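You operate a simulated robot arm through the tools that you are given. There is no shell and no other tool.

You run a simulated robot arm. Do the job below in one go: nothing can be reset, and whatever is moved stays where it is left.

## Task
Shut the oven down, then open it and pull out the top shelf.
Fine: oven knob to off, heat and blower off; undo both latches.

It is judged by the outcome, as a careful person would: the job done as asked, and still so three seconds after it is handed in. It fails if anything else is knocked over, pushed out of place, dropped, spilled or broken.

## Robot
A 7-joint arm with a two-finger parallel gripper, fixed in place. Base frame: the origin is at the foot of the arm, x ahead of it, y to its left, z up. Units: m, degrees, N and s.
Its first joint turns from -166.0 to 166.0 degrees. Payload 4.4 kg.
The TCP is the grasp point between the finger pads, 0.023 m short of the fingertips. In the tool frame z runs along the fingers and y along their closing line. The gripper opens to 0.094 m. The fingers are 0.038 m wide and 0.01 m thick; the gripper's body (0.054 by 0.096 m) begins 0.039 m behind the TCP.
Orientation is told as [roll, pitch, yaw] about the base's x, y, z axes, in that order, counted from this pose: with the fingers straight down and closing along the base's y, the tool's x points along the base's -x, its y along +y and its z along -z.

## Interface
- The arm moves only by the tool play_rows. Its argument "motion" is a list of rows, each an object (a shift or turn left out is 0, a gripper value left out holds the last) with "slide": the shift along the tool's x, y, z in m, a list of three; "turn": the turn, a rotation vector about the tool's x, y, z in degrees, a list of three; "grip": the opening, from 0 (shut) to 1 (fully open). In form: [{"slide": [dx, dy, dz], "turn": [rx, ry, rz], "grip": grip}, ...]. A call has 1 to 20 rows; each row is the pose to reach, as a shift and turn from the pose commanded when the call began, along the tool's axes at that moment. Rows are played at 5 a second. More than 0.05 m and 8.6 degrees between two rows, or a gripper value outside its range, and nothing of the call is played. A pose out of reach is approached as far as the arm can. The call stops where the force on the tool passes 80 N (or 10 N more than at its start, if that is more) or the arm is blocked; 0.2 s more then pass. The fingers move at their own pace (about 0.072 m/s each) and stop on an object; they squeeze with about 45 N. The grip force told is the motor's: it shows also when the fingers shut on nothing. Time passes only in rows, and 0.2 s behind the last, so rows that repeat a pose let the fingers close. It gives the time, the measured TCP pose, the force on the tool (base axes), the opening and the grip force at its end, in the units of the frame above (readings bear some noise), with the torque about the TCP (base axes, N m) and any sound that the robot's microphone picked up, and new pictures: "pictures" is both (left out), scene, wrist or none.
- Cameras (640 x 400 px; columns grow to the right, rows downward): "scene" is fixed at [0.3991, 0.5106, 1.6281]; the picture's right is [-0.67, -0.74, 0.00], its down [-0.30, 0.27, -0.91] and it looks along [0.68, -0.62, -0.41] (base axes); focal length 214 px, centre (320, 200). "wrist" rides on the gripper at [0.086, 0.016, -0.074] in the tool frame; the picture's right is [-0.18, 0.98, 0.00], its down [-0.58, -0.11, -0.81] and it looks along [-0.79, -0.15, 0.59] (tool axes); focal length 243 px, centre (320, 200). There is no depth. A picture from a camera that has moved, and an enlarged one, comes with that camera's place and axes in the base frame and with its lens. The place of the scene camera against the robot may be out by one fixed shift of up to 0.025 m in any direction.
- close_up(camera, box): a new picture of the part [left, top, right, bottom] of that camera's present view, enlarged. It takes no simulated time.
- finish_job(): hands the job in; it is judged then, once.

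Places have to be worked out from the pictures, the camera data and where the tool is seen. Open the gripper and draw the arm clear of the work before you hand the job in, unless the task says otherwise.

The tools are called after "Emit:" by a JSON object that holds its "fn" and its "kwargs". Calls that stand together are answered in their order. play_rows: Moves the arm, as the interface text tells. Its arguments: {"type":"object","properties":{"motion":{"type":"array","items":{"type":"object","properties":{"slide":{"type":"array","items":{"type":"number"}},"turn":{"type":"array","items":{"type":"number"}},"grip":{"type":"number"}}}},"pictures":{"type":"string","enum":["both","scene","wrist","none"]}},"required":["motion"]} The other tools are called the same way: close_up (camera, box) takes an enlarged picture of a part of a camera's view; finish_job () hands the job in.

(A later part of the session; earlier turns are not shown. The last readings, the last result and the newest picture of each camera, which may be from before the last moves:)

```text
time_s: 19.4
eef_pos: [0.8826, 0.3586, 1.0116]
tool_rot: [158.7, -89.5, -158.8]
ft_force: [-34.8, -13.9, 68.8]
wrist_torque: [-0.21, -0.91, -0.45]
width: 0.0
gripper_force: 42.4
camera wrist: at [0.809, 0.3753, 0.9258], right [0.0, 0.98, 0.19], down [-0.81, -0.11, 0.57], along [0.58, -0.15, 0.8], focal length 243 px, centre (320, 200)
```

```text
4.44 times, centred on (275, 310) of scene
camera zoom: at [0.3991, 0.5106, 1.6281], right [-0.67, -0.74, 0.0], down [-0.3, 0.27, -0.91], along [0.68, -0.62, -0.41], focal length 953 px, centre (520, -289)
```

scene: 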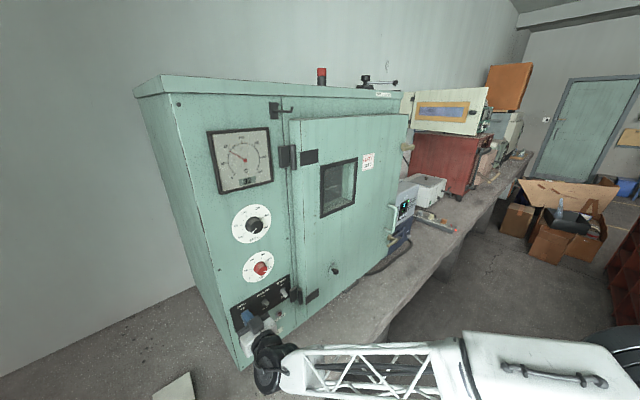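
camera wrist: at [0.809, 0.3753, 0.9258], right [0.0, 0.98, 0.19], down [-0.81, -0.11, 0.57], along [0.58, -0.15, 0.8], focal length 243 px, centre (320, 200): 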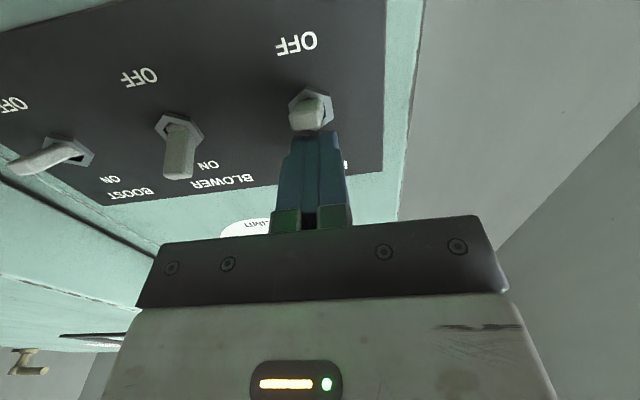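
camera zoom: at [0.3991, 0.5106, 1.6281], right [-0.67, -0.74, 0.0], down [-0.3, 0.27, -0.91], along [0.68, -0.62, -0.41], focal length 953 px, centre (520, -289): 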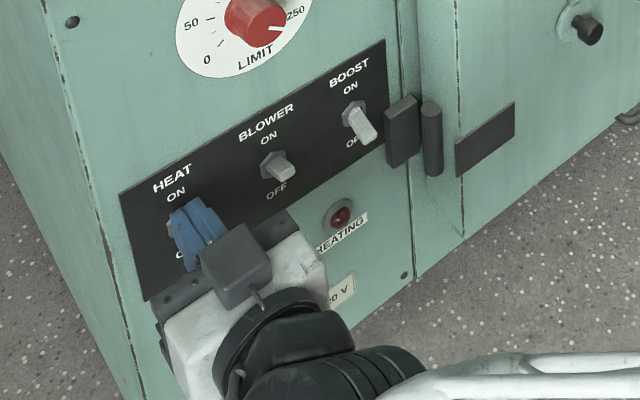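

The reading shows about 69 N upward and the lever tip now seems angled down past centre against its stop. I'll lift off and check whether HEAT flipped.

Emit:
{"fn": "play_rows", "kwargs": {"motion": [{"slide": [-0.02, 0, 0]}, {"slide": [-0.045, 0, 0]}, {"slide": [-0.045, 0, -0.03]}, {"slide": [-0.045, 0, -0.06]}, {"slide": [-0.045, 0, -0.06]}]}}

Emit:
{"fn": "close_up", "kwargs": {"camera": "wrist", "box": [80, 0, 400, 150]}}

Emit:
{"fn": "close_up", "kwargs": {"camera": "scene", "box": [225, 265, 325, 355]}}

```text
time_s: 20.6
eef_pos: [0.8245, 0.3581, 1.0488]
tool_rot: [-8.7, -90.0, 8.6]
ft_force: [-0.1, 0.1, -0.6]
wrist_torque: [0.02, 0.0, -0.01]
width: 0.0
gripper_force: 42.5
camera wrist: at [0.7487, 0.3746, 0.9626], right [0.0, 0.98, 0.18], down [-0.81, -0.11, 0.58], along [0.59, -0.15, 0.79], focal length 243 px, centre (320, 200)
```

scene: 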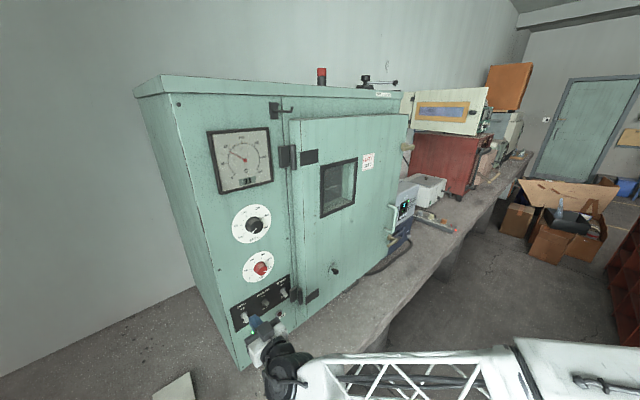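
wrist: 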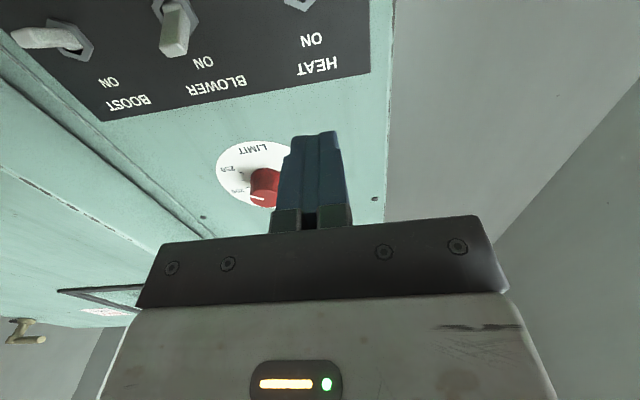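

```text
2.00 times, centred on (240, 75) of wrist
camera zoom: at [0.7487, 0.3746, 0.9626], right [0.0, 0.98, 0.18], down [-0.81, -0.11, 0.58], along [0.59, -0.15, 0.79], focal length 485 px, centre (480, 450)
```

zoom: 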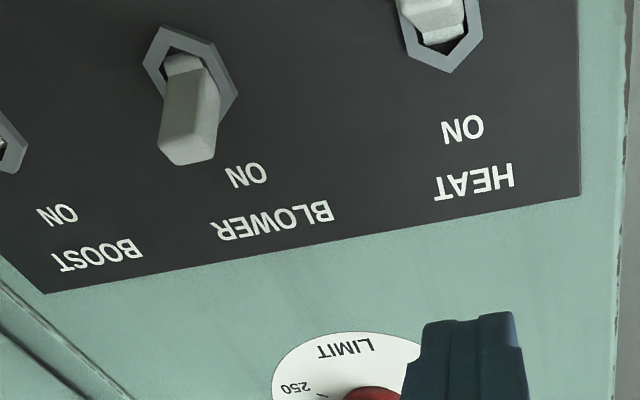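

```text
4.44 times, centred on (275, 310) of scene
camera zoom: at [0.3991, 0.5106, 1.6281], right [-0.67, -0.74, 0.0], down [-0.3, 0.27, -0.91], along [0.68, -0.62, -0.41], focal length 953 px, centre (520, -289)
```

zoom: 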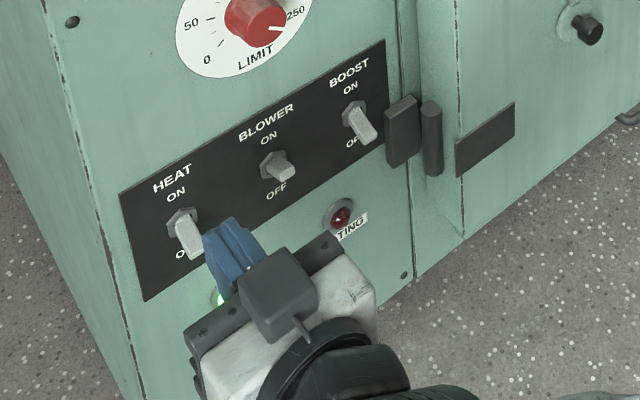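

HEAT is now down at OFF, matching BOOST. I'll repeat the same press on BLOWER at y≈0.286, with slightly less depth.

Emit:
{"fn": "play_rows", "kwargs": {"motion": [{"slide": [0, -0.036, 0]}, {"slide": [0, -0.072, 0]}, {"slide": [0, -0.072, 0]}, {"slide": [0, -0.072, 0.03]}, {"slide": [0, -0.072, 0.059]}, {"slide": [0.015, -0.072, 0.059]}, {"slide": [0.025, -0.072, 0.059]}, {"slide": [0.031, -0.072, 0.059]}, {"slide": [0.036, -0.072, 0.059]}, {"slide": [0.04, -0.072, 0.059]}, {"slide": [0.043, -0.072, 0.059]}]}}

Emit:
{"fn": "close_up", "kwargs": {"camera": "wrist", "box": [180, 0, 420, 150]}}

```text
time_s: 23.0
eef_pos: [0.8819, 0.285, 1.013]
tool_rot: [166.8, -89.5, -166.9]
ft_force: [-27.4, -11.8, 43.0]
wrist_torque: [-0.31, -0.48, -0.11]
width: 0.0
gripper_force: 42.0
camera wrist: at [0.8088, 0.3027, 0.926], right [0.0, 0.98, 0.19], down [-0.81, -0.11, 0.58], along [0.59, -0.15, 0.8], focal length 243 px, centre (320, 200)
```

scene: 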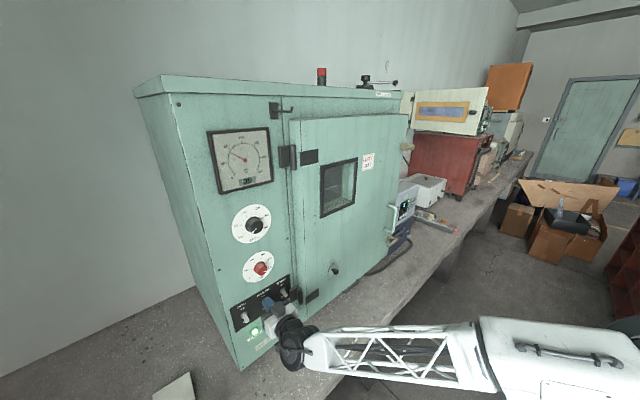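
wrist: 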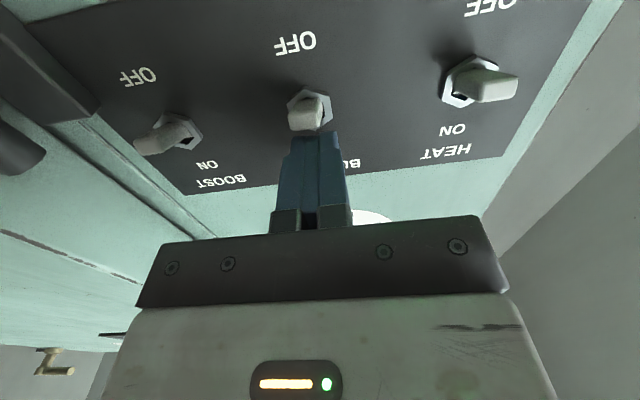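

```text
2.67 times, centred on (300, 75) of wrist
camera zoom: at [0.8088, 0.3027, 0.926], right [0.0, 0.98, 0.19], down [-0.81, -0.11, 0.58], along [0.59, -0.15, 0.8], focal length 647 px, centre (373, 533)
```

zoom: 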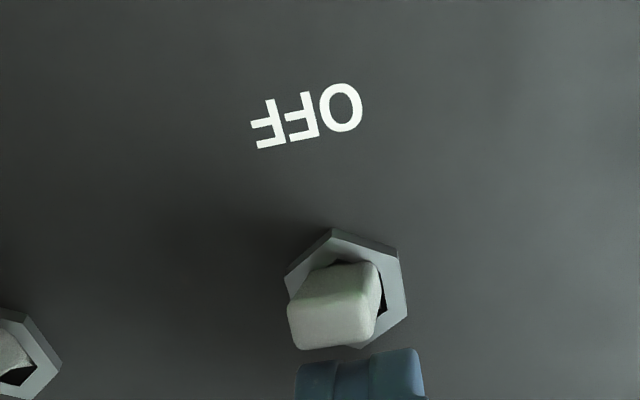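

The BLOWER lever has the same appearance as HEAT did at this depth, at about 43 N. I'll lift off, back away and check all three switches.

Emit:
{"fn": "play_rows", "kwargs": {"motion": [{"slide": [-0.02, 0, 0]}, {"slide": [-0.045, 0, 0]}, {"slide": [-0.045, 0, -0.04]}, {"slide": [-0.045, 0, -0.08]}, {"slide": [-0.045, 0, -0.12]}, {"slide": [-0.045, 0, -0.12]}]}}

Emit:
{"fn": "close_up", "kwargs": {"camera": "scene", "box": [225, 265, 325, 355]}}

Emit:
{"fn": "close_up", "kwargs": {"camera": "wrist", "box": [180, 0, 440, 150]}}

```text
time_s: 24.4
eef_pos: [0.7641, 0.2874, 1.054]
tool_rot: [-39.0, -90.0, 39.0]
ft_force: [-0.8, -0.9, -0.6]
wrist_torque: [0.01, 0.01, 0.0]
width: 0.0
gripper_force: 42.4
camera wrist: at [0.6884, 0.3028, 0.9671], right [0.0, 0.98, 0.18], down [-0.81, -0.11, 0.58], along [0.59, -0.15, 0.79], focal length 243 px, centre (320, 200)
```

scene: 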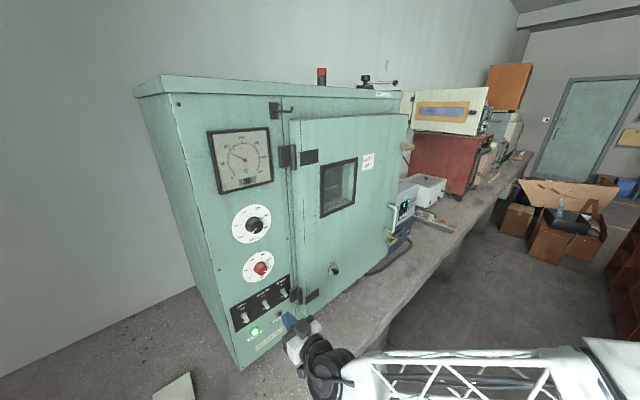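
wrist: 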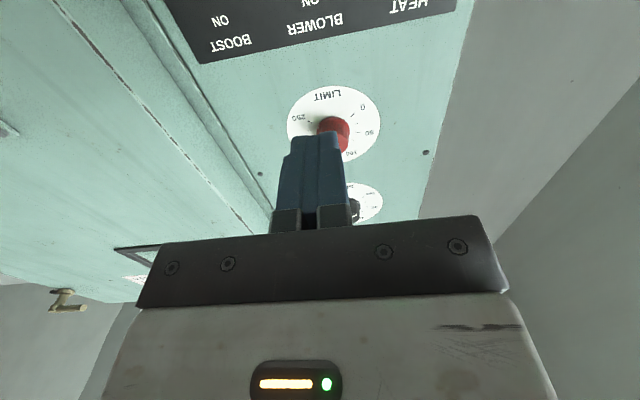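

```text
4.44 times, centred on (275, 310) of scene
camera zoom: at [0.3991, 0.5106, 1.6281], right [-0.67, -0.74, 0.0], down [-0.3, 0.27, -0.91], along [0.68, -0.62, -0.41], focal length 953 px, centre (520, -289)
```

zoom: 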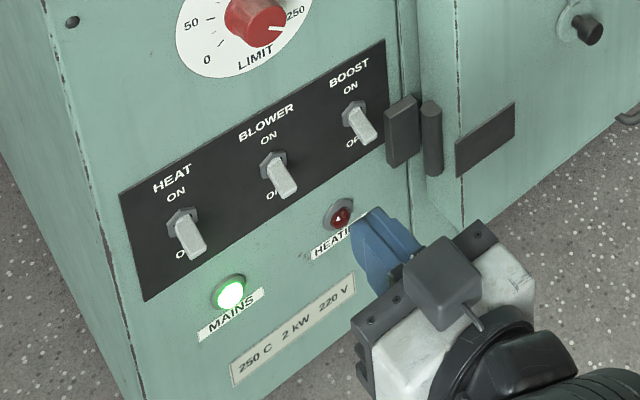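

```text
2.46 times, centred on (310, 75) of wrist
camera zoom: at [0.6884, 0.3028, 0.9671], right [0.0, 0.98, 0.18], down [-0.81, -0.11, 0.58], along [0.59, -0.15, 0.79], focal length 597 px, centre (345, 508)
```

zoom: 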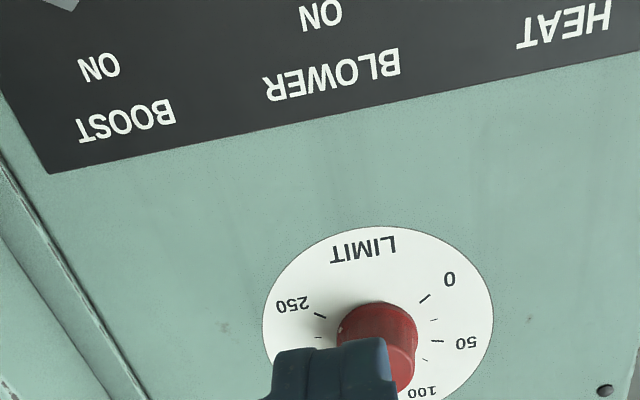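

All three switches are down at OFF and the heating lamp is out. Next I'll back away and swing to the right of the door for a frontal wrist view of the latches and handle.

Emit:
{"fn": "play_rows", "kwargs": {"motion": [{"slide": [0, 0, -0.05]}, {"slide": [0, 0, -0.1]}, {"slide": [0, 0, -0.15]}, {"slide": [0, 0, -0.2]}, {"slide": [-0.03, -0.036, -0.207], "turn": [0, 4.67, 0]}, {"slide": [-0.06, -0.072, -0.215], "turn": [0, 9.33, 0]}, {"slide": [-0.09, -0.108, -0.222], "turn": [0, 14, 0]}, {"slide": [-0.12, -0.144, -0.229], "turn": [0, 18.67, 0]}, {"slide": [-0.15, -0.18, -0.237], "turn": [0, 23.33, 0]}, {"slide": [-0.18, -0.216, -0.244], "turn": [0, 28, 0]}, {"slide": [-0.21, -0.252, -0.251], "turn": [0, 32.67, 0]}, {"slide": [-0.24, -0.288, -0.258], "turn": [0, 37.33, 0]}, {"slide": [-0.27, -0.324, -0.266], "turn": [0, 42, 0]}, {"slide": [-0.3, -0.36, -0.273], "turn": [0, 46.67, 0]}, {"slide": [-0.33, -0.396, -0.28], "turn": [0, 51.33, 0]}, {"slide": [-0.36, -0.432, -0.288], "turn": [0, 56, 0]}, {"slide": [-0.39, -0.468, -0.295], "turn": [0, 60.67, 0]}, {"slide": [-0.42, -0.504, -0.302], "turn": [0, 65.33, 0]}, {"slide": [-0.45, -0.54, -0.31], "turn": [0, 70, 0]}, {"slide": [-0.45, -0.54, -0.31], "turn": [0, 70, 0]}]}}

```text
time_s: 28.6
eef_pos: [0.454, -0.251, 1.5018]
tool_rot: [0.0, -20.0, 0.1]
ft_force: [0.1, -0.2, 0.8]
wrist_torque: [0.02, 0.03, 0.0]
width: 0.0
gripper_force: 42.5
camera wrist: at [0.3465, -0.2346, 1.5426], right [0.17, 0.98, 0.06], down [0.27, -0.11, 0.96], along [0.95, -0.15, -0.29], focal length 243 px, centre (320, 200)
```

scene: 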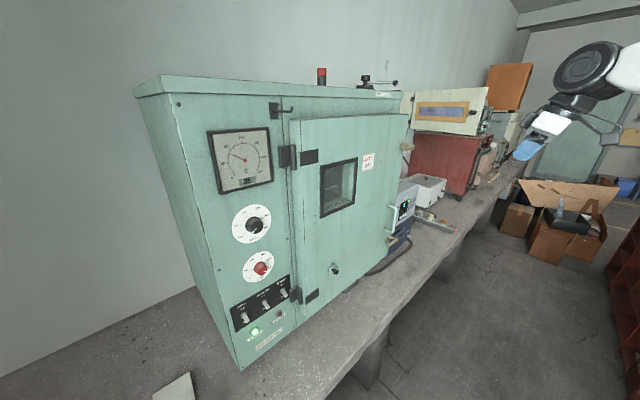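
wrist: 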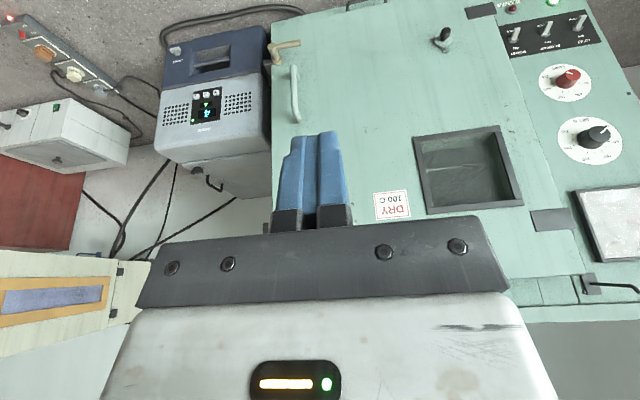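

This frontal view shows the lower latch and the handle; the top latch is hidden behind the gripper. I'll zoom in on the lower latch and handle.

Emit:
{"fn": "close_up", "kwargs": {"camera": "wrist", "box": [240, 20, 360, 140]}}

Emit:
{"fn": "close_up", "kwargs": {"camera": "wrist", "box": [400, 0, 640, 320]}}

Emit:
{"fn": "close_up", "kwargs": {"camera": "scene", "box": [370, 110, 430, 260]}}

Emit:
{"fn": "close_up", "kwargs": {"camera": "scene", "box": [390, 130, 420, 165]}}

Emit:
{"fn": "close_up", "kwargs": {"camera": "scene", "box": [380, 200, 420, 250]}}

```text
3.33 times, centred on (300, 80) of wrist
camera zoom: at [0.3465, -0.2346, 1.5426], right [0.17, 0.98, 0.06], down [0.27, -0.11, 0.96], along [0.95, -0.15, -0.29], focal length 809 px, centre (387, 600)
```

zoom: 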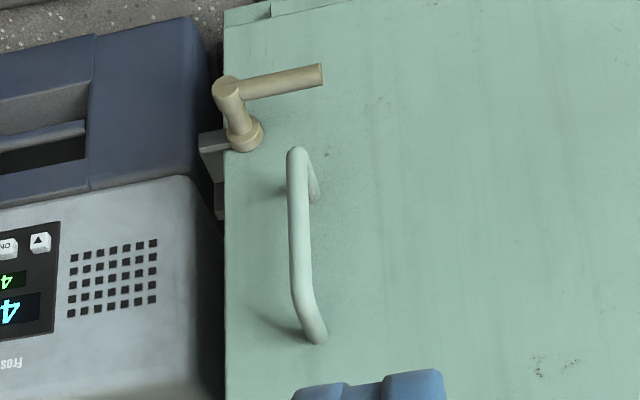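

```text
1.25 times, centred on (520, 160) of wrist
camera zoom: at [0.3465, -0.2346, 1.5426], right [0.17, 0.98, 0.06], down [0.27, -0.11, 0.96], along [0.95, -0.15, -0.29], focal length 303 px, centre (70, 250)
```

zoom: 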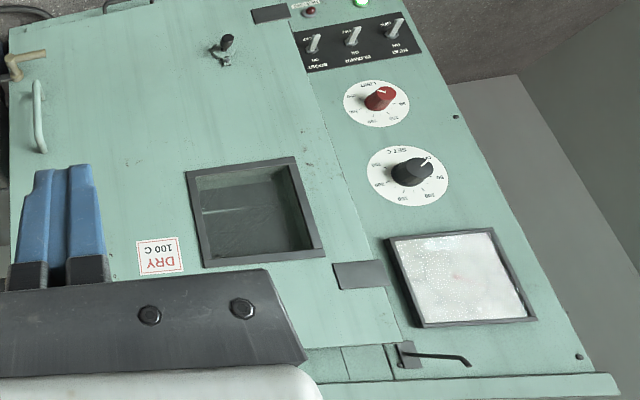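

```text
2.67 times, centred on (400, 185) of scene
camera zoom: at [0.3991, 0.5106, 1.6281], right [-0.67, -0.74, 0.0], down [-0.3, 0.27, -0.91], along [0.68, -0.62, -0.41], focal length 572 px, centre (107, 240)
```

zoom: 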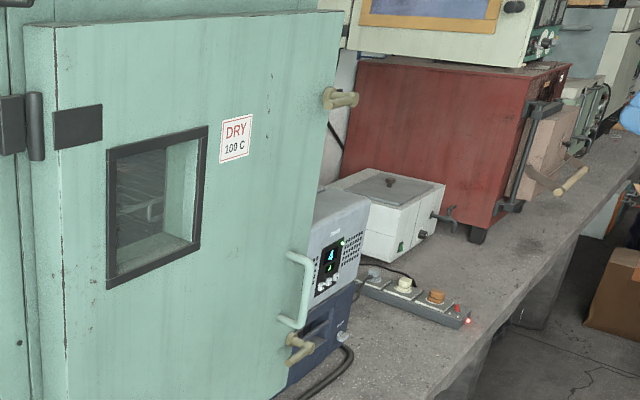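

```text
11.43 times, centred on (405, 148) of scene
camera zoom: at [0.3991, 0.5106, 1.6281], right [-0.67, -0.74, 0.0], down [-0.3, 0.27, -0.91], along [0.68, -0.62, -0.41], focal length 2451 px, centre (-651, 800)
```

zoom: 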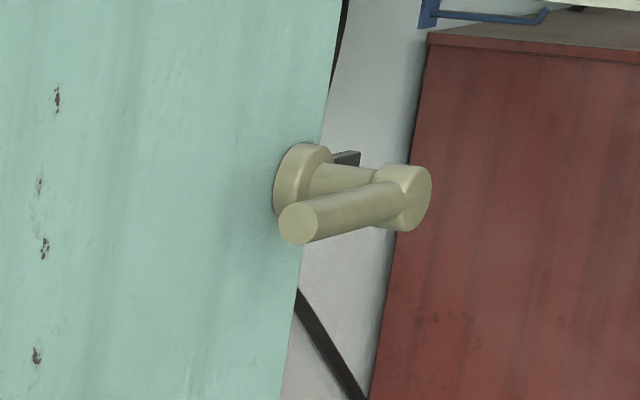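

```text
8.00 times, centred on (400, 225) of scene
camera zoom: at [0.3991, 0.5106, 1.6281], right [-0.67, -0.74, 0.0], down [-0.3, 0.27, -0.91], along [0.68, -0.62, -0.41], focal length 1716 px, centre (-320, 0)
```

zoom: 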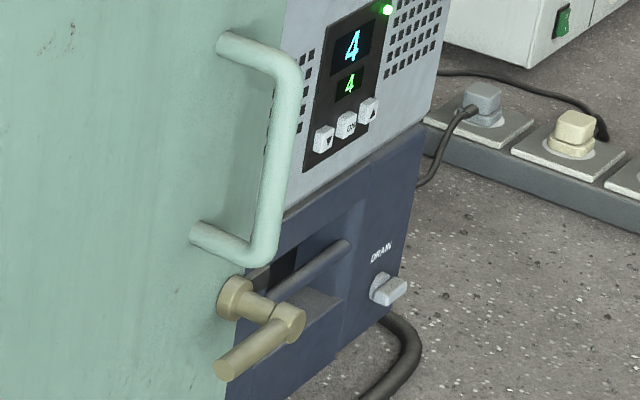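

The lower latch boss is near (0.85, -0.407, 0.975) with its lever at x≈0.817 pointing left to y≈-0.33. The handle bar runs z≈1.04–1.165 at (0.819, -0.356), and the door front is x≈0.853. I'll lower the arm in front of the lower latch, well clear, with the tool horizontal.

Emit:
{"fn": "play_rows", "kwargs": {"motion": [{"slide": [0.0103, -0.0125, 0.0406], "turn": [0, -5.83, 0]}, {"slide": [0.0207, -0.025, 0.0812], "turn": [0, -11.67, 0]}, {"slide": [0.031, -0.0375, 0.1218], "turn": [0, -17.5, 0]}, {"slide": [0.0413, -0.05, 0.1623], "turn": [0, -23.33, 0]}, {"slide": [0.0517, -0.0625, 0.2029], "turn": [0, -29.17, 0]}, {"slide": [0.062, -0.075, 0.2435], "turn": [0, -35, 0]}, {"slide": [0.0723, -0.0875, 0.2841], "turn": [0, -40.83, 0]}, {"slide": [0.0827, -0.1, 0.3247], "turn": [0, -46.67, 0]}, {"slide": [0.093, -0.1125, 0.3653], "turn": [0, -52.5, 0]}, {"slide": [0.1033, -0.125, 0.4058], "turn": [0, -58.33, 0]}, {"slide": [0.1137, -0.1375, 0.4464], "turn": [0, -64.17, 0]}, {"slide": [0.124, -0.15, 0.487], "turn": [0, -70, 0]}, {"slide": [0.124, -0.15, 0.487], "turn": [0, -70, 0]}]}}

```text
time_s: 29.7
eef_pos: [0.5236, -0.2364, 1.304]
tool_rot: [1.8, -43.7, 8.0]
ft_force: [0.1, 0.3, 0.5]
wrist_torque: [0.0, 0.0, 0.04]
width: 0.0001
gripper_force: 42.0
stopped in row 5: the arm was blocked; the commanded pose is now the measured one
camera wrist: at [0.4073, -0.2383, 1.2985], right [-0.02, 0.99, 0.15], down [-0.12, -0.15, 0.98], along [0.99, 0.01, 0.12], focal length 243 px, centre (320, 200)
```

scene: 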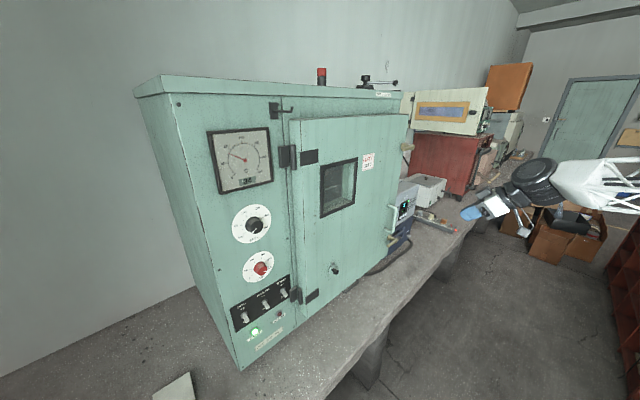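
wrist: 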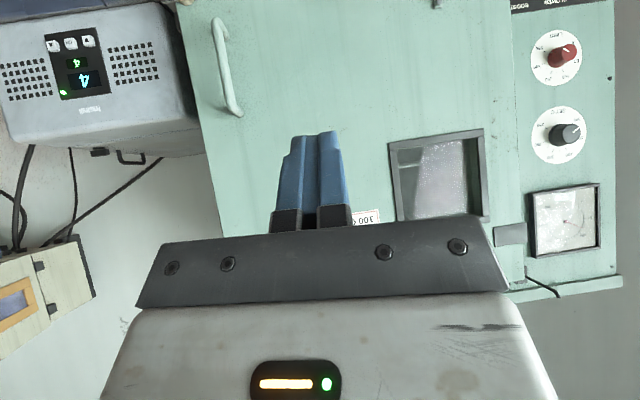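

The arm stopped partway without any contact force, so it looks like an awkward joint configuration that close to the base. I'll straighten the yaw and move forward a little to a roomier pose.

Emit:
{"fn": "play_rows", "kwargs": {"motion": [{"slide": [-0.02, 0, 0.019], "turn": [1.8, 0, 1.9]}, {"slide": [-0.04, 0, 0.038], "turn": [3.6, 0, 3.9]}, {"slide": [-0.058, 0, 0.055], "turn": [5.5, 0, 5.8]}, {"slide": [-0.058, 0, 0.055], "turn": [5.5, 0, 5.8]}]}}

```text
time_s: 30.7
eef_pos: [0.5977, -0.226, 1.31]
tool_rot: [1.4, -44.1, -0.2]
ft_force: [0.3, 0.3, -0.2]
wrist_torque: [0.01, -0.03, -0.01]
width: 0.0001
gripper_force: 42.1
camera wrist: at [0.4829, -0.2107, 1.3044], right [0.12, 0.98, 0.15], down [-0.14, -0.13, 0.98], along [0.98, -0.14, 0.12], focal length 243 px, centre (320, 200)
```

scene: 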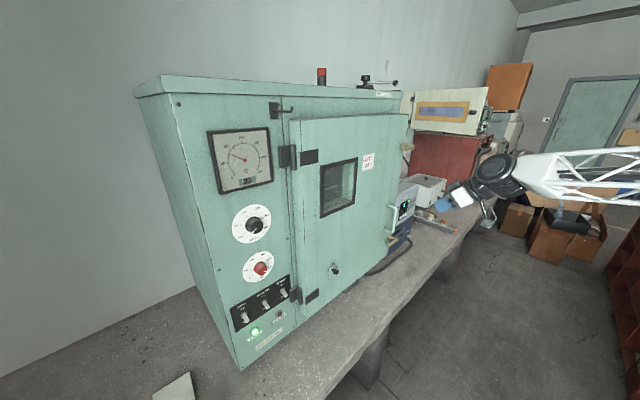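
wrist: 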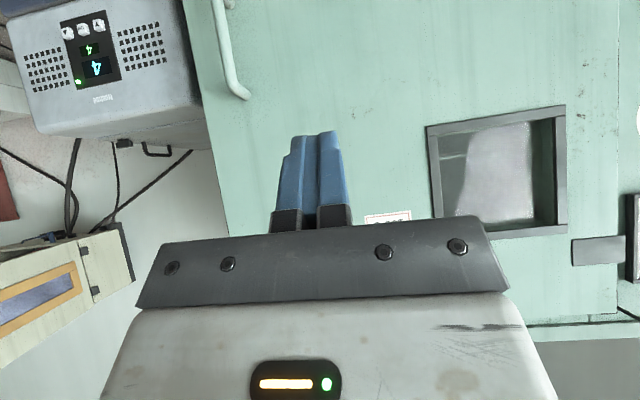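

That worked. Now I'll bring the tool level (pitch -90) while moving gradually right and down at x≈0.62.

Emit:
{"fn": "play_rows", "kwargs": {"motion": [{"slide": [0.009, -0.012, 0.017], "turn": [0.2, -7.7, -0.2]}, {"slide": [0.018, -0.024, 0.034], "turn": [0.4, -15.3, -0.4]}, {"slide": [0.028, -0.035, 0.05], "turn": [0.5, -23, -0.5]}, {"slide": [0.037, -0.047, 0.067], "turn": [0.7, -30.7, -0.7]}, {"slide": [0.046, -0.058, 0.084], "turn": [0.9, -38.3, -0.9]}, {"slide": [0.055, -0.07, 0.1], "turn": [1.0, -46, -1.0]}, {"slide": [0.055, -0.07, 0.1], "turn": [1.0, -46, -1.0]}]}}

```text
time_s: 32.3
eef_pos: [0.6296, -0.2923, 1.1987]
tool_rot: [-115.3, -89.7, 115.4]
ft_force: [0.3, -0.4, -0.2]
wrist_torque: [0.0, -0.03, -0.01]
width: 0.0
gripper_force: 42.4
camera wrist: at [0.5544, -0.2773, 1.1122], right [0.0, 0.98, 0.18], down [-0.81, -0.11, 0.58], along [0.59, -0.14, 0.79], focal length 243 px, centre (320, 200)
```

scene: 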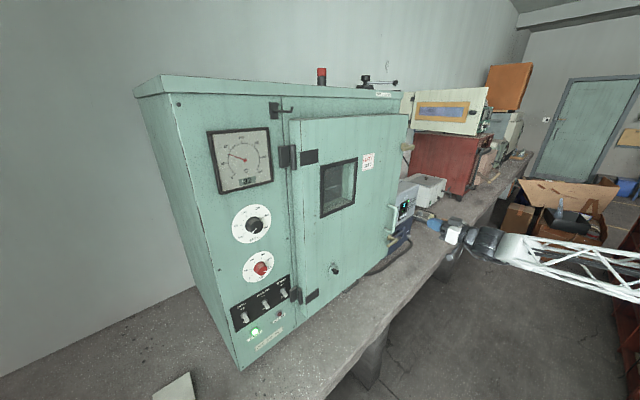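
wrist: 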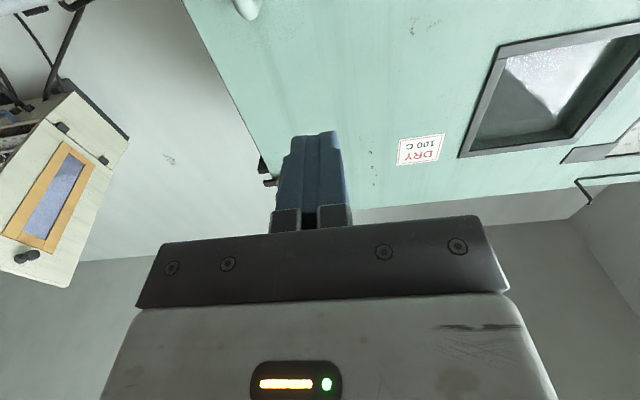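

The tool is level now. I'll roll it -90° so the fingers close vertically and the camera sits to the right, while moving down in front of the lower latch at a safe standoff.

Emit:
{"fn": "play_rows", "kwargs": {"motion": [{"slide": [0.018, -0.01, 0.003], "turn": [0, 0, -8.2]}, {"slide": [0.036, -0.02, 0.006], "turn": [0, 0, -16.4]}, {"slide": [0.055, -0.03, 0.009], "turn": [0, 0, -24.6]}, {"slide": [0.073, -0.04, 0.012], "turn": [0, 0, -32.8]}, {"slide": [0.091, -0.05, 0.015], "turn": [0, 0, -41]}, {"slide": [0.109, -0.06, 0.018], "turn": [0, 0, -49.2]}, {"slide": [0.127, -0.07, 0.021], "turn": [0, 0, -57.4]}, {"slide": [0.145, -0.08, 0.024], "turn": [0, 0, -65.6]}, {"slide": [0.164, -0.09, 0.027], "turn": [0, 0, -73.8]}, {"slide": [0.182, -0.1, 0.03], "turn": [0, 0, -82]}, {"slide": [0.2, -0.11, 0.033], "turn": [0, 0, -90]}, {"slide": [0.2, -0.11, 0.033], "turn": [0, 0, -90]}]}}

Emit:
{"fn": "close_up", "kwargs": {"camera": "scene", "box": [370, 190, 470, 290]}}

```text
time_s: 34.9
eef_pos: [0.6859, -0.3792, 1.2233]
tool_rot: [-76.0, -8.0, 87.2]
ft_force: [-0.1, 0.8, -0.9]
wrist_torque: [0.01, 0.0, 0.01]
width: 0.0002
gripper_force: 42.8
out of reach, approached as far as the arm can: row 6, 7, 8, 9, 10, 11, 12
camera wrist: at [0.6051, -0.4612, 1.2141], right [-0.22, 0.33, -0.92], down [-0.73, 0.57, 0.38], along [0.65, 0.75, 0.11], focal length 243 px, centre (320, 200)
```

scene: 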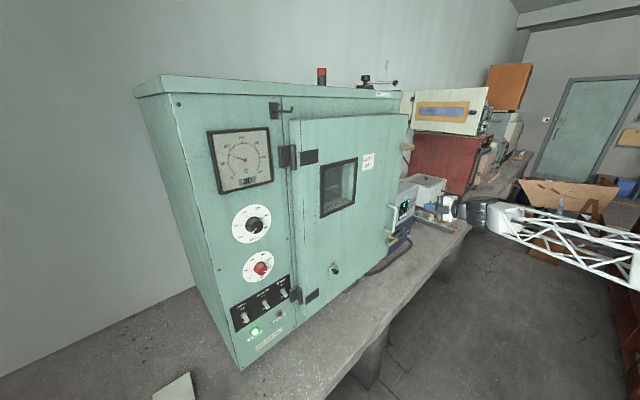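
wrist: 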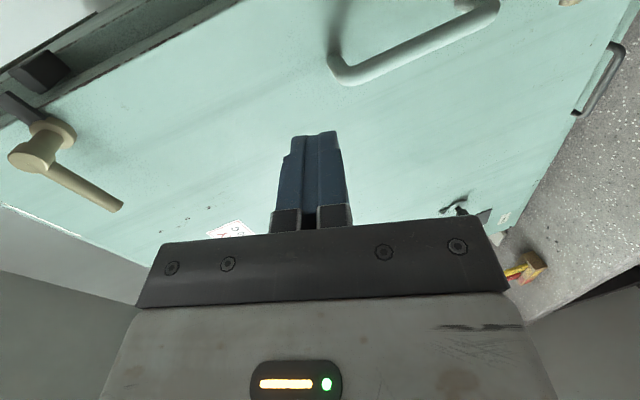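

```text
4.00 times, centred on (420, 240) of scene
camera zoom: at [0.3991, 0.5106, 1.6281], right [-0.67, -0.74, 0.0], down [-0.3, 0.27, -0.91], along [0.68, -0.62, -0.41], focal length 858 px, centre (-80, 40)
```

zoom: 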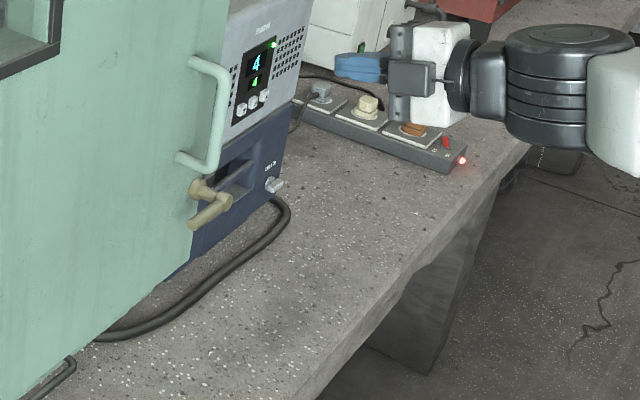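

The pose fell short (joint limits here), but this view shows the top latch from the side very well. I'll zoom in on it.

Emit:
{"fn": "close_up", "kwargs": {"camera": "wrist", "box": [0, 30, 160, 230]}}

Emit:
{"fn": "close_up", "kwargs": {"camera": "wrist", "box": [320, 0, 640, 200]}}

```text
2.00 times, centred on (80, 130) of wrist
camera zoom: at [0.6051, -0.4612, 1.2141], right [-0.22, 0.33, -0.92], down [-0.73, 0.57, 0.38], along [0.65, 0.75, 0.11], focal length 485 px, centre (800, 340)
```

zoom: 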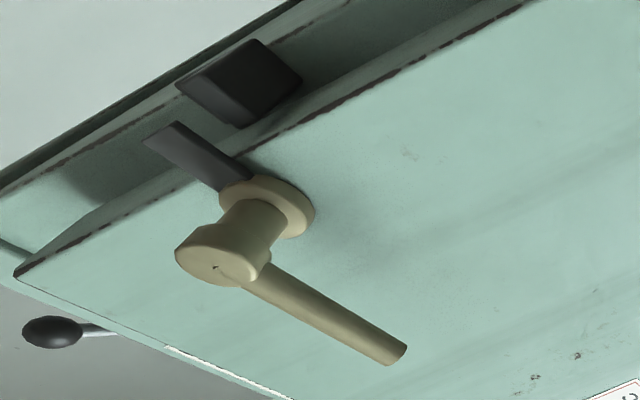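

```text
2.00 times, centred on (480, 100) of wrist
camera zoom: at [0.6051, -0.4612, 1.2141], right [-0.22, 0.33, -0.92], down [-0.73, 0.57, 0.38], along [0.65, 0.75, 0.11], focal length 485 px, centre (0, 400)
```

zoom: 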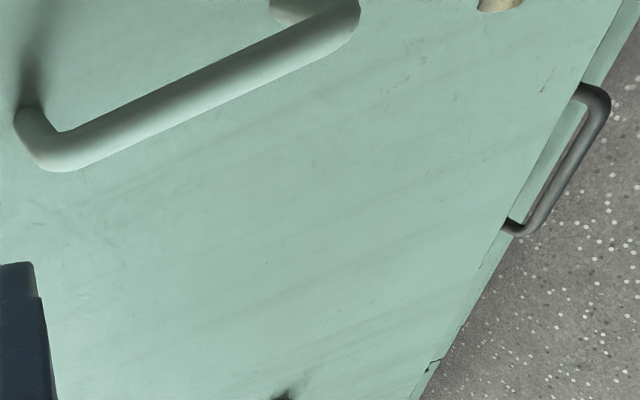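

The lever on the top latch is horizontal (pointing left) and its dark tongue points right toward a keeper on the oven frame, so a quarter turn should free it. I'll return to the level, unrolled orientation and move up near the top latch for a closer look.

Emit:
{"fn": "play_rows", "kwargs": {"motion": [{"slide": [-0.01, -0.0143, -0.0025], "turn": [0.9, -1.2, 8.1]}, {"slide": [-0.02, -0.0285, -0.005], "turn": [1.8, -2.4, 16.2]}, {"slide": [-0.03, -0.0428, -0.0076], "turn": [2.8, -3.6, 24.4]}, {"slide": [-0.04, -0.057, -0.01], "turn": [3.7, -4.8, 32.5]}, {"slide": [-0.05, -0.0713, -0.0126], "turn": [4.6, -6, 40.6]}, {"slide": [-0.06, -0.0856, -0.015], "turn": [5.5, -7.2, 48.7]}, {"slide": [-0.07, -0.0998, -0.0176], "turn": [6.4, -8.4, 56.8]}, {"slide": [-0.08, -0.114, -0.02], "turn": [7.4, -9.6, 65]}, {"slide": [-0.09, -0.1283, -0.0227], "turn": [8.3, -10.8, 73.1]}, {"slide": [-0.1006, -0.1426, -0.0252], "turn": [9.2, -12, 81.2]}, {"slide": [-0.1006, -0.1426, -0.0252], "turn": [9.2, -12, 81.2]}]}}

Emit:
{"fn": "close_up", "kwargs": {"camera": "wrist", "box": [160, 40, 360, 240]}}

```text
time_s: 37.3
eef_pos: [0.7013, -0.3018, 1.3754]
tool_rot: [106.0, -89.9, -105.9]
ft_force: [-0.4, -0.1, -0.5]
wrist_torque: [-0.01, -0.01, 0.02]
width: 0.0001
gripper_force: 42.7
camera wrist: at [0.6262, -0.2863, 1.2899], right [0.0, 0.98, 0.19], down [-0.81, -0.11, 0.58], along [0.59, -0.15, 0.79], focal length 243 px, centre (320, 200)
```

scene: 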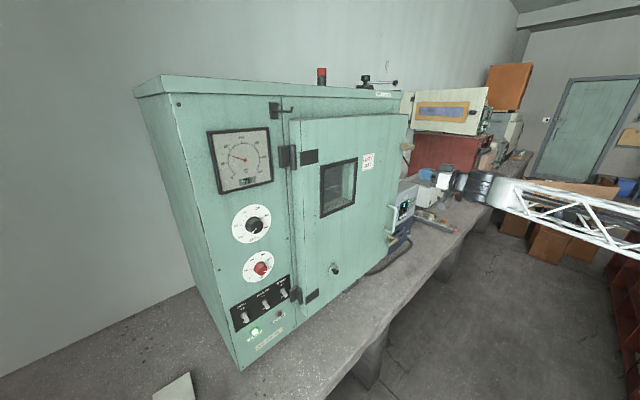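
wrist: 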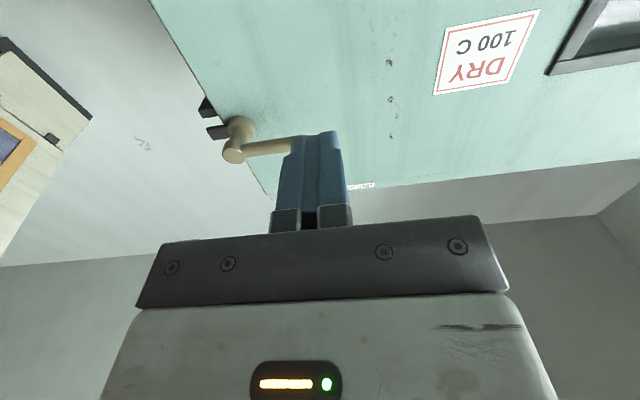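

```text
2.00 times, centred on (260, 140) of wrist
camera zoom: at [0.6262, -0.2863, 1.2899], right [0.0, 0.98, 0.19], down [-0.81, -0.11, 0.58], along [0.59, -0.15, 0.79], focal length 485 px, centre (440, 320)
```

zoom: 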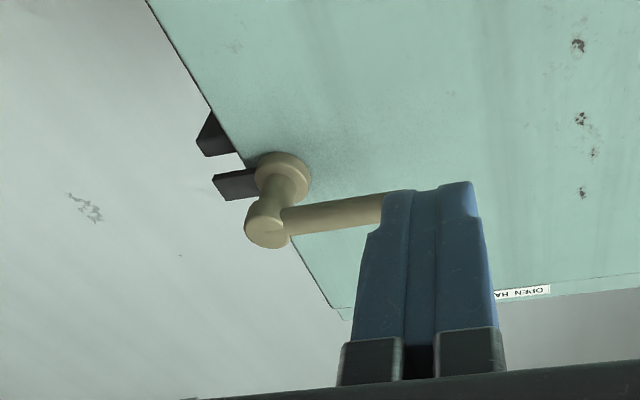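

From this view the top latch pivot is at (≈0.813, -0.403, 1.440), its lever horizontal at x≈0.813 with the tip near y≈-0.33. I'll bring the closed fingertips under the outer half of the lever and press up gently to test which way it turns.

Emit:
{"fn": "play_rows", "kwargs": {"motion": [{"slide": [-0.015, -0.022, 0.03]}, {"slide": [-0.029, -0.043, 0.06]}, {"slide": [-0.029, -0.043, 0.09]}, {"slide": [-0.029, -0.043, 0.111]}, {"slide": [-0.029, -0.043, 0.111]}, {"slide": [-0.035, -0.043, 0.111]}, {"slide": [-0.039, -0.043, 0.111]}, {"slide": [-0.039, -0.043, 0.111]}]}}

Emit:
{"fn": "close_up", "kwargs": {"camera": "wrist", "box": [160, 40, 400, 240]}}

Emit:
{"fn": "close_up", "kwargs": {"camera": "scene", "box": [370, 110, 450, 190]}}

```text
time_s: 39.1
eef_pos: [0.8121, -0.346, 1.4152]
tool_rot: [-125.0, -90.0, 125.1]
ft_force: [-0.1, 0.5, -0.3]
wrist_torque: [0.0, 0.0, -0.03]
width: 0.0
gripper_force: 42.4
camera wrist: at [0.7375, -0.3299, 1.3293], right [0.0, 0.98, 0.18], down [-0.81, -0.11, 0.58], along [0.59, -0.15, 0.79], focal length 243 px, centre (320, 200)
```

scene: 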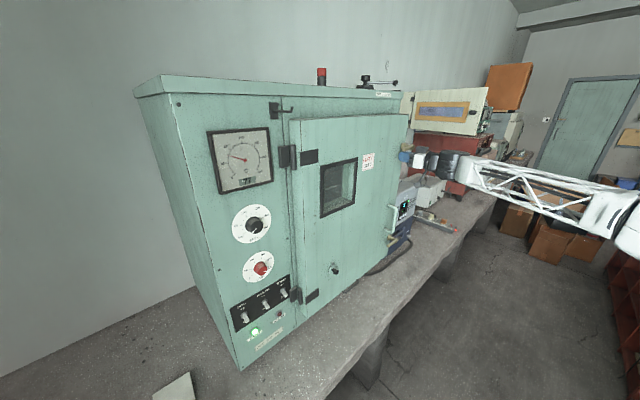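
wrist: 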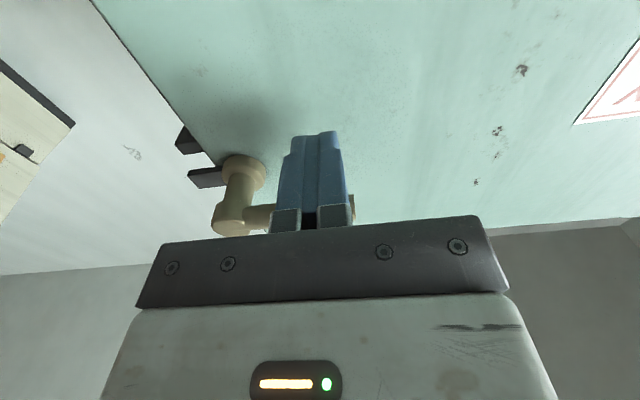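

```text
2.00 times, centred on (280, 140) of wrist
camera zoom: at [0.7375, -0.3299, 1.3293], right [0.0, 0.98, 0.18], down [-0.81, -0.11, 0.58], along [0.59, -0.15, 0.79], focal length 485 px, centre (400, 320)
```

zoom: 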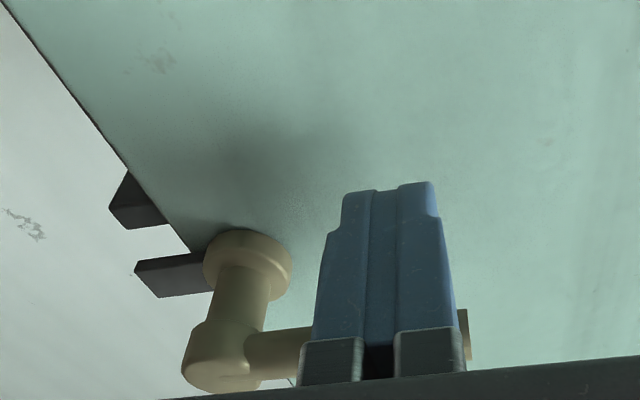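

```text
5.00 times, centred on (410, 150) of scene
camera zoom: at [0.3991, 0.5106, 1.6281], right [-0.67, -0.74, 0.0], down [-0.3, 0.27, -0.91], along [0.68, -0.62, -0.41], focal length 1072 px, centre (-130, 450)
```

zoom: 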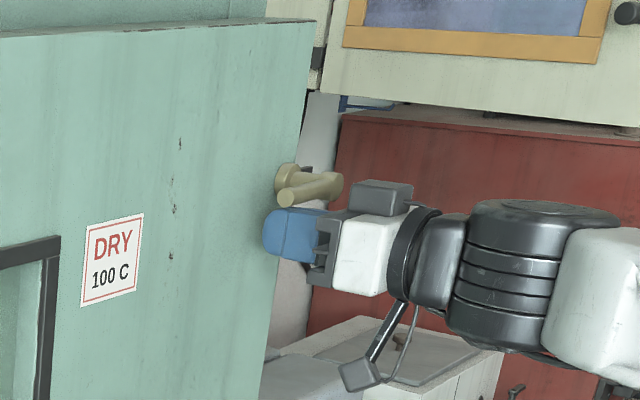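

No contact yet; the lever is just above the fingertips. I'll raise in small steps and watch the force.

Emit:
{"fn": "play_rows", "kwargs": {"motion": [{"slide": [-0.002, 0, 0]}, {"slide": [-0.004, 0, 0]}, {"slide": [-0.006, 0, 0]}, {"slide": [-0.006, 0, 0]}], "pictures": "scene"}}

```text
time_s: 40.1
eef_pos: [0.8117, -0.3467, 1.4218]
tool_rot: [126.7, -90.0, -126.6]
ft_force: [-0.9, 0.5, -2.0]
wrist_torque: [0.05, 0.02, 0.0]
width: 0.0001
gripper_force: 42.4
```

scene: 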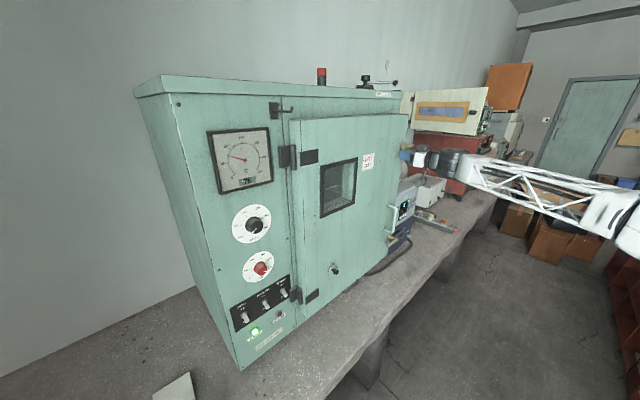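

Only about 2 N with the fingers likely touching, so the lever may be moving freely. I'll continue upward 12 mm and look.

Emit:
{"fn": "play_rows", "kwargs": {"motion": [{"slide": [-0.004, 0, 0]}, {"slide": [-0.008, 0, 0]}, {"slide": [-0.012, 0, 0]}, {"slide": [-0.012, 0, 0]}]}}

Emit:
{"fn": "close_up", "kwargs": {"camera": "wrist", "box": [160, 40, 400, 240]}}

Emit:
{"fn": "close_up", "kwargs": {"camera": "scene", "box": [370, 110, 450, 190]}}

```text
time_s: 41.1
eef_pos: [0.8115, -0.3452, 1.4337]
tool_rot: [-171.6, -90.0, 171.7]
ft_force: [-0.1, -0.5, 0.5]
wrist_torque: [-0.02, -0.01, -0.03]
width: 0.0
gripper_force: 42.7
camera wrist: at [0.7359, -0.3298, 1.3473], right [0.0, 0.98, 0.18], down [-0.81, -0.11, 0.58], along [0.59, -0.15, 0.79], focal length 243 px, centre (320, 200)
```

scene: 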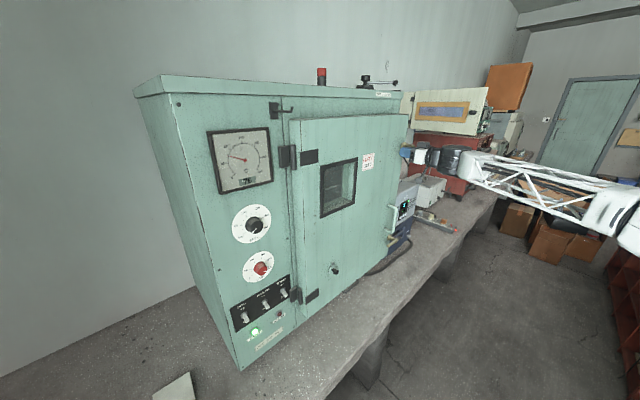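
wrist: 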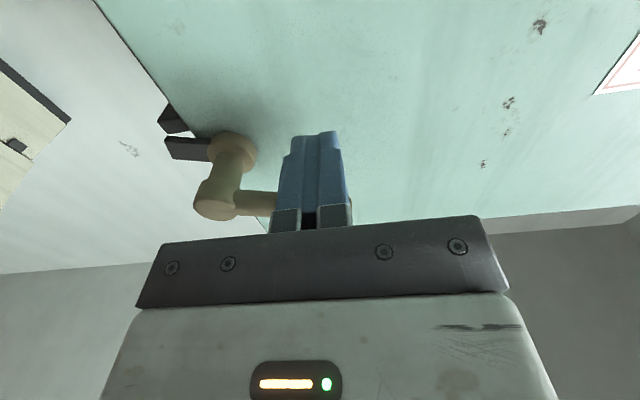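

```text
2.00 times, centred on (280, 140) of wrist
camera zoom: at [0.7359, -0.3298, 1.3473], right [0.0, 0.98, 0.18], down [-0.81, -0.11, 0.58], along [0.59, -0.15, 0.79], focal length 485 px, centre (400, 320)
```

zoom: 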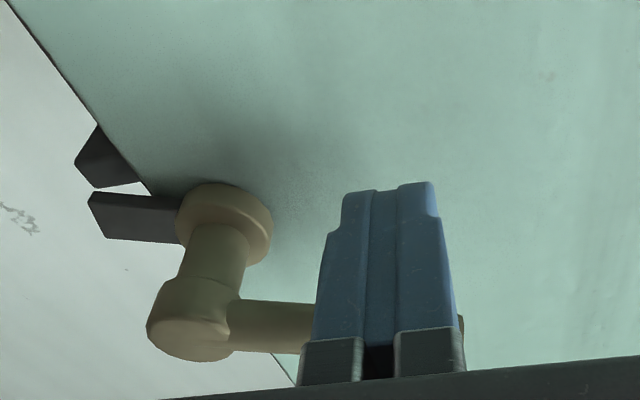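

```text
5.00 times, centred on (410, 150) of scene
camera zoom: at [0.3991, 0.5106, 1.6281], right [-0.67, -0.74, 0.0], down [-0.3, 0.27, -0.91], along [0.68, -0.62, -0.41], focal length 1072 px, centre (-130, 450)
```

zoom: 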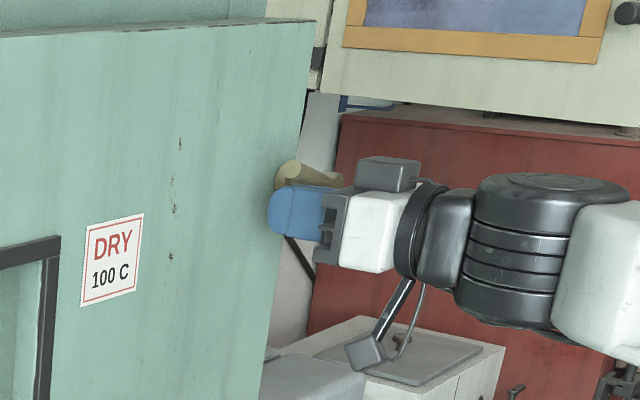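

The lever and tongue are rotating upward freely (about 20° so far). I'll follow the lever's arc around its pivot to about 90°, watching for a stop.

Emit:
{"fn": "play_rows", "kwargs": {"motion": [{"slide": [-0.006, 0, 0]}, {"slide": [-0.0115, 0, 0]}, {"slide": [-0.0195, -0.002, 0]}, {"slide": [-0.0272, -0.0043, 0]}, {"slide": [-0.0345, -0.009, 0]}, {"slide": [-0.0415, -0.014, 0]}, {"slide": [-0.047, -0.021, 0]}, {"slide": [-0.0523, -0.0283, 0]}, {"slide": [-0.055, -0.034, 0]}, {"slide": [-0.0568, -0.04, 0]}, {"slide": [-0.0568, -0.04, 0]}]}}

Emit:
{"fn": "close_up", "kwargs": {"camera": "wrist", "box": [160, 40, 400, 240]}}

Emit:
{"fn": "close_up", "kwargs": {"camera": "scene", "box": [370, 110, 450, 190]}}

```text
time_s: 43.5
eef_pos: [0.8116, -0.3872, 1.4905]
tool_rot: [148.7, -90.0, -148.5]
ft_force: [-0.1, -0.4, 0.1]
wrist_torque: [-0.01, 0.01, -0.02]
width: 0.0
gripper_force: 42.3
camera wrist: at [0.7362, -0.3703, 1.4039], right [0.0, 0.98, 0.18], down [-0.81, -0.11, 0.58], along [0.59, -0.15, 0.79], focal length 243 px, centre (320, 200)
```

scene: 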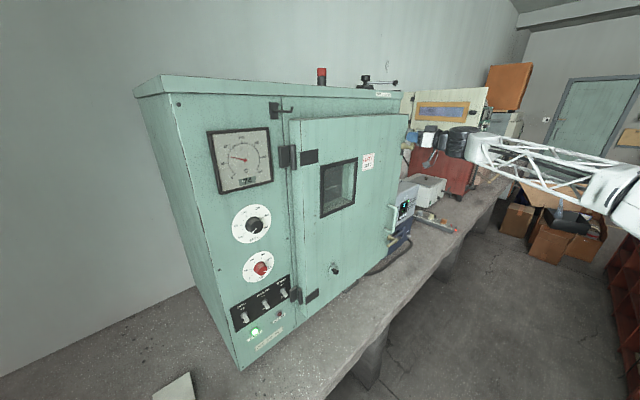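
wrist: 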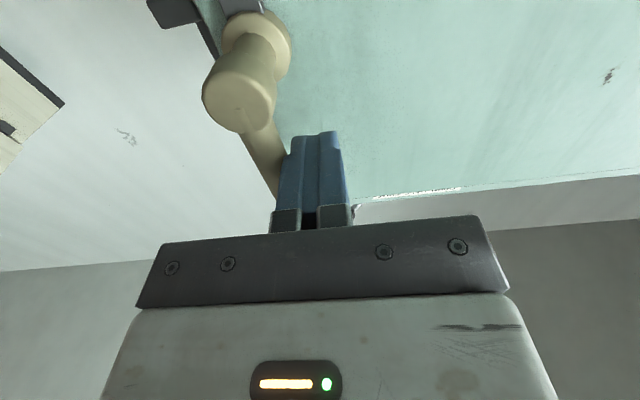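

```text
2.00 times, centred on (280, 140) of wrist
camera zoom: at [0.7362, -0.3703, 1.4039], right [0.0, 0.98, 0.18], down [-0.81, -0.11, 0.58], along [0.59, -0.15, 0.79], focal length 485 px, centre (400, 320)
```

zoom: 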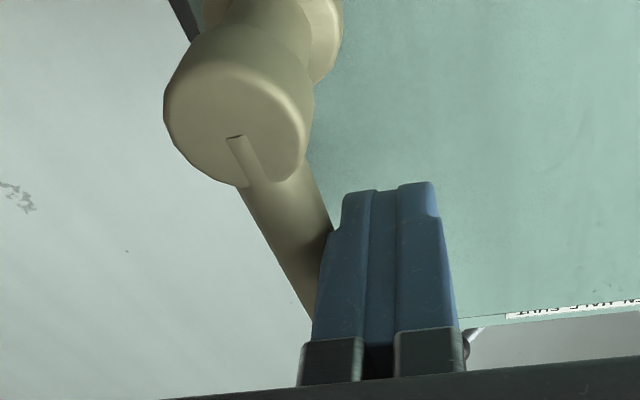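

```text
5.00 times, centred on (410, 150) of scene
camera zoom: at [0.3991, 0.5106, 1.6281], right [-0.67, -0.74, 0.0], down [-0.3, 0.27, -0.91], along [0.68, -0.62, -0.41], focal length 1072 px, centre (-130, 450)
```

zoom: 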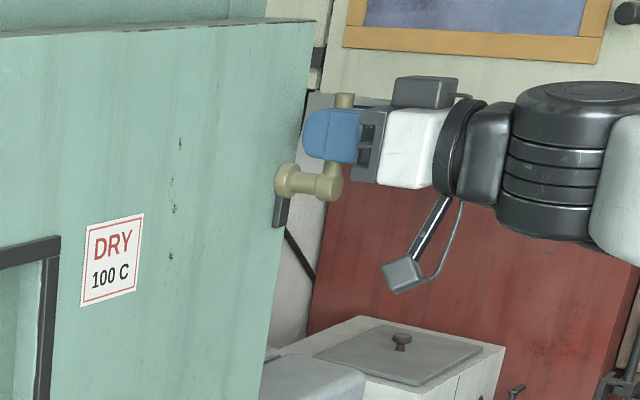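

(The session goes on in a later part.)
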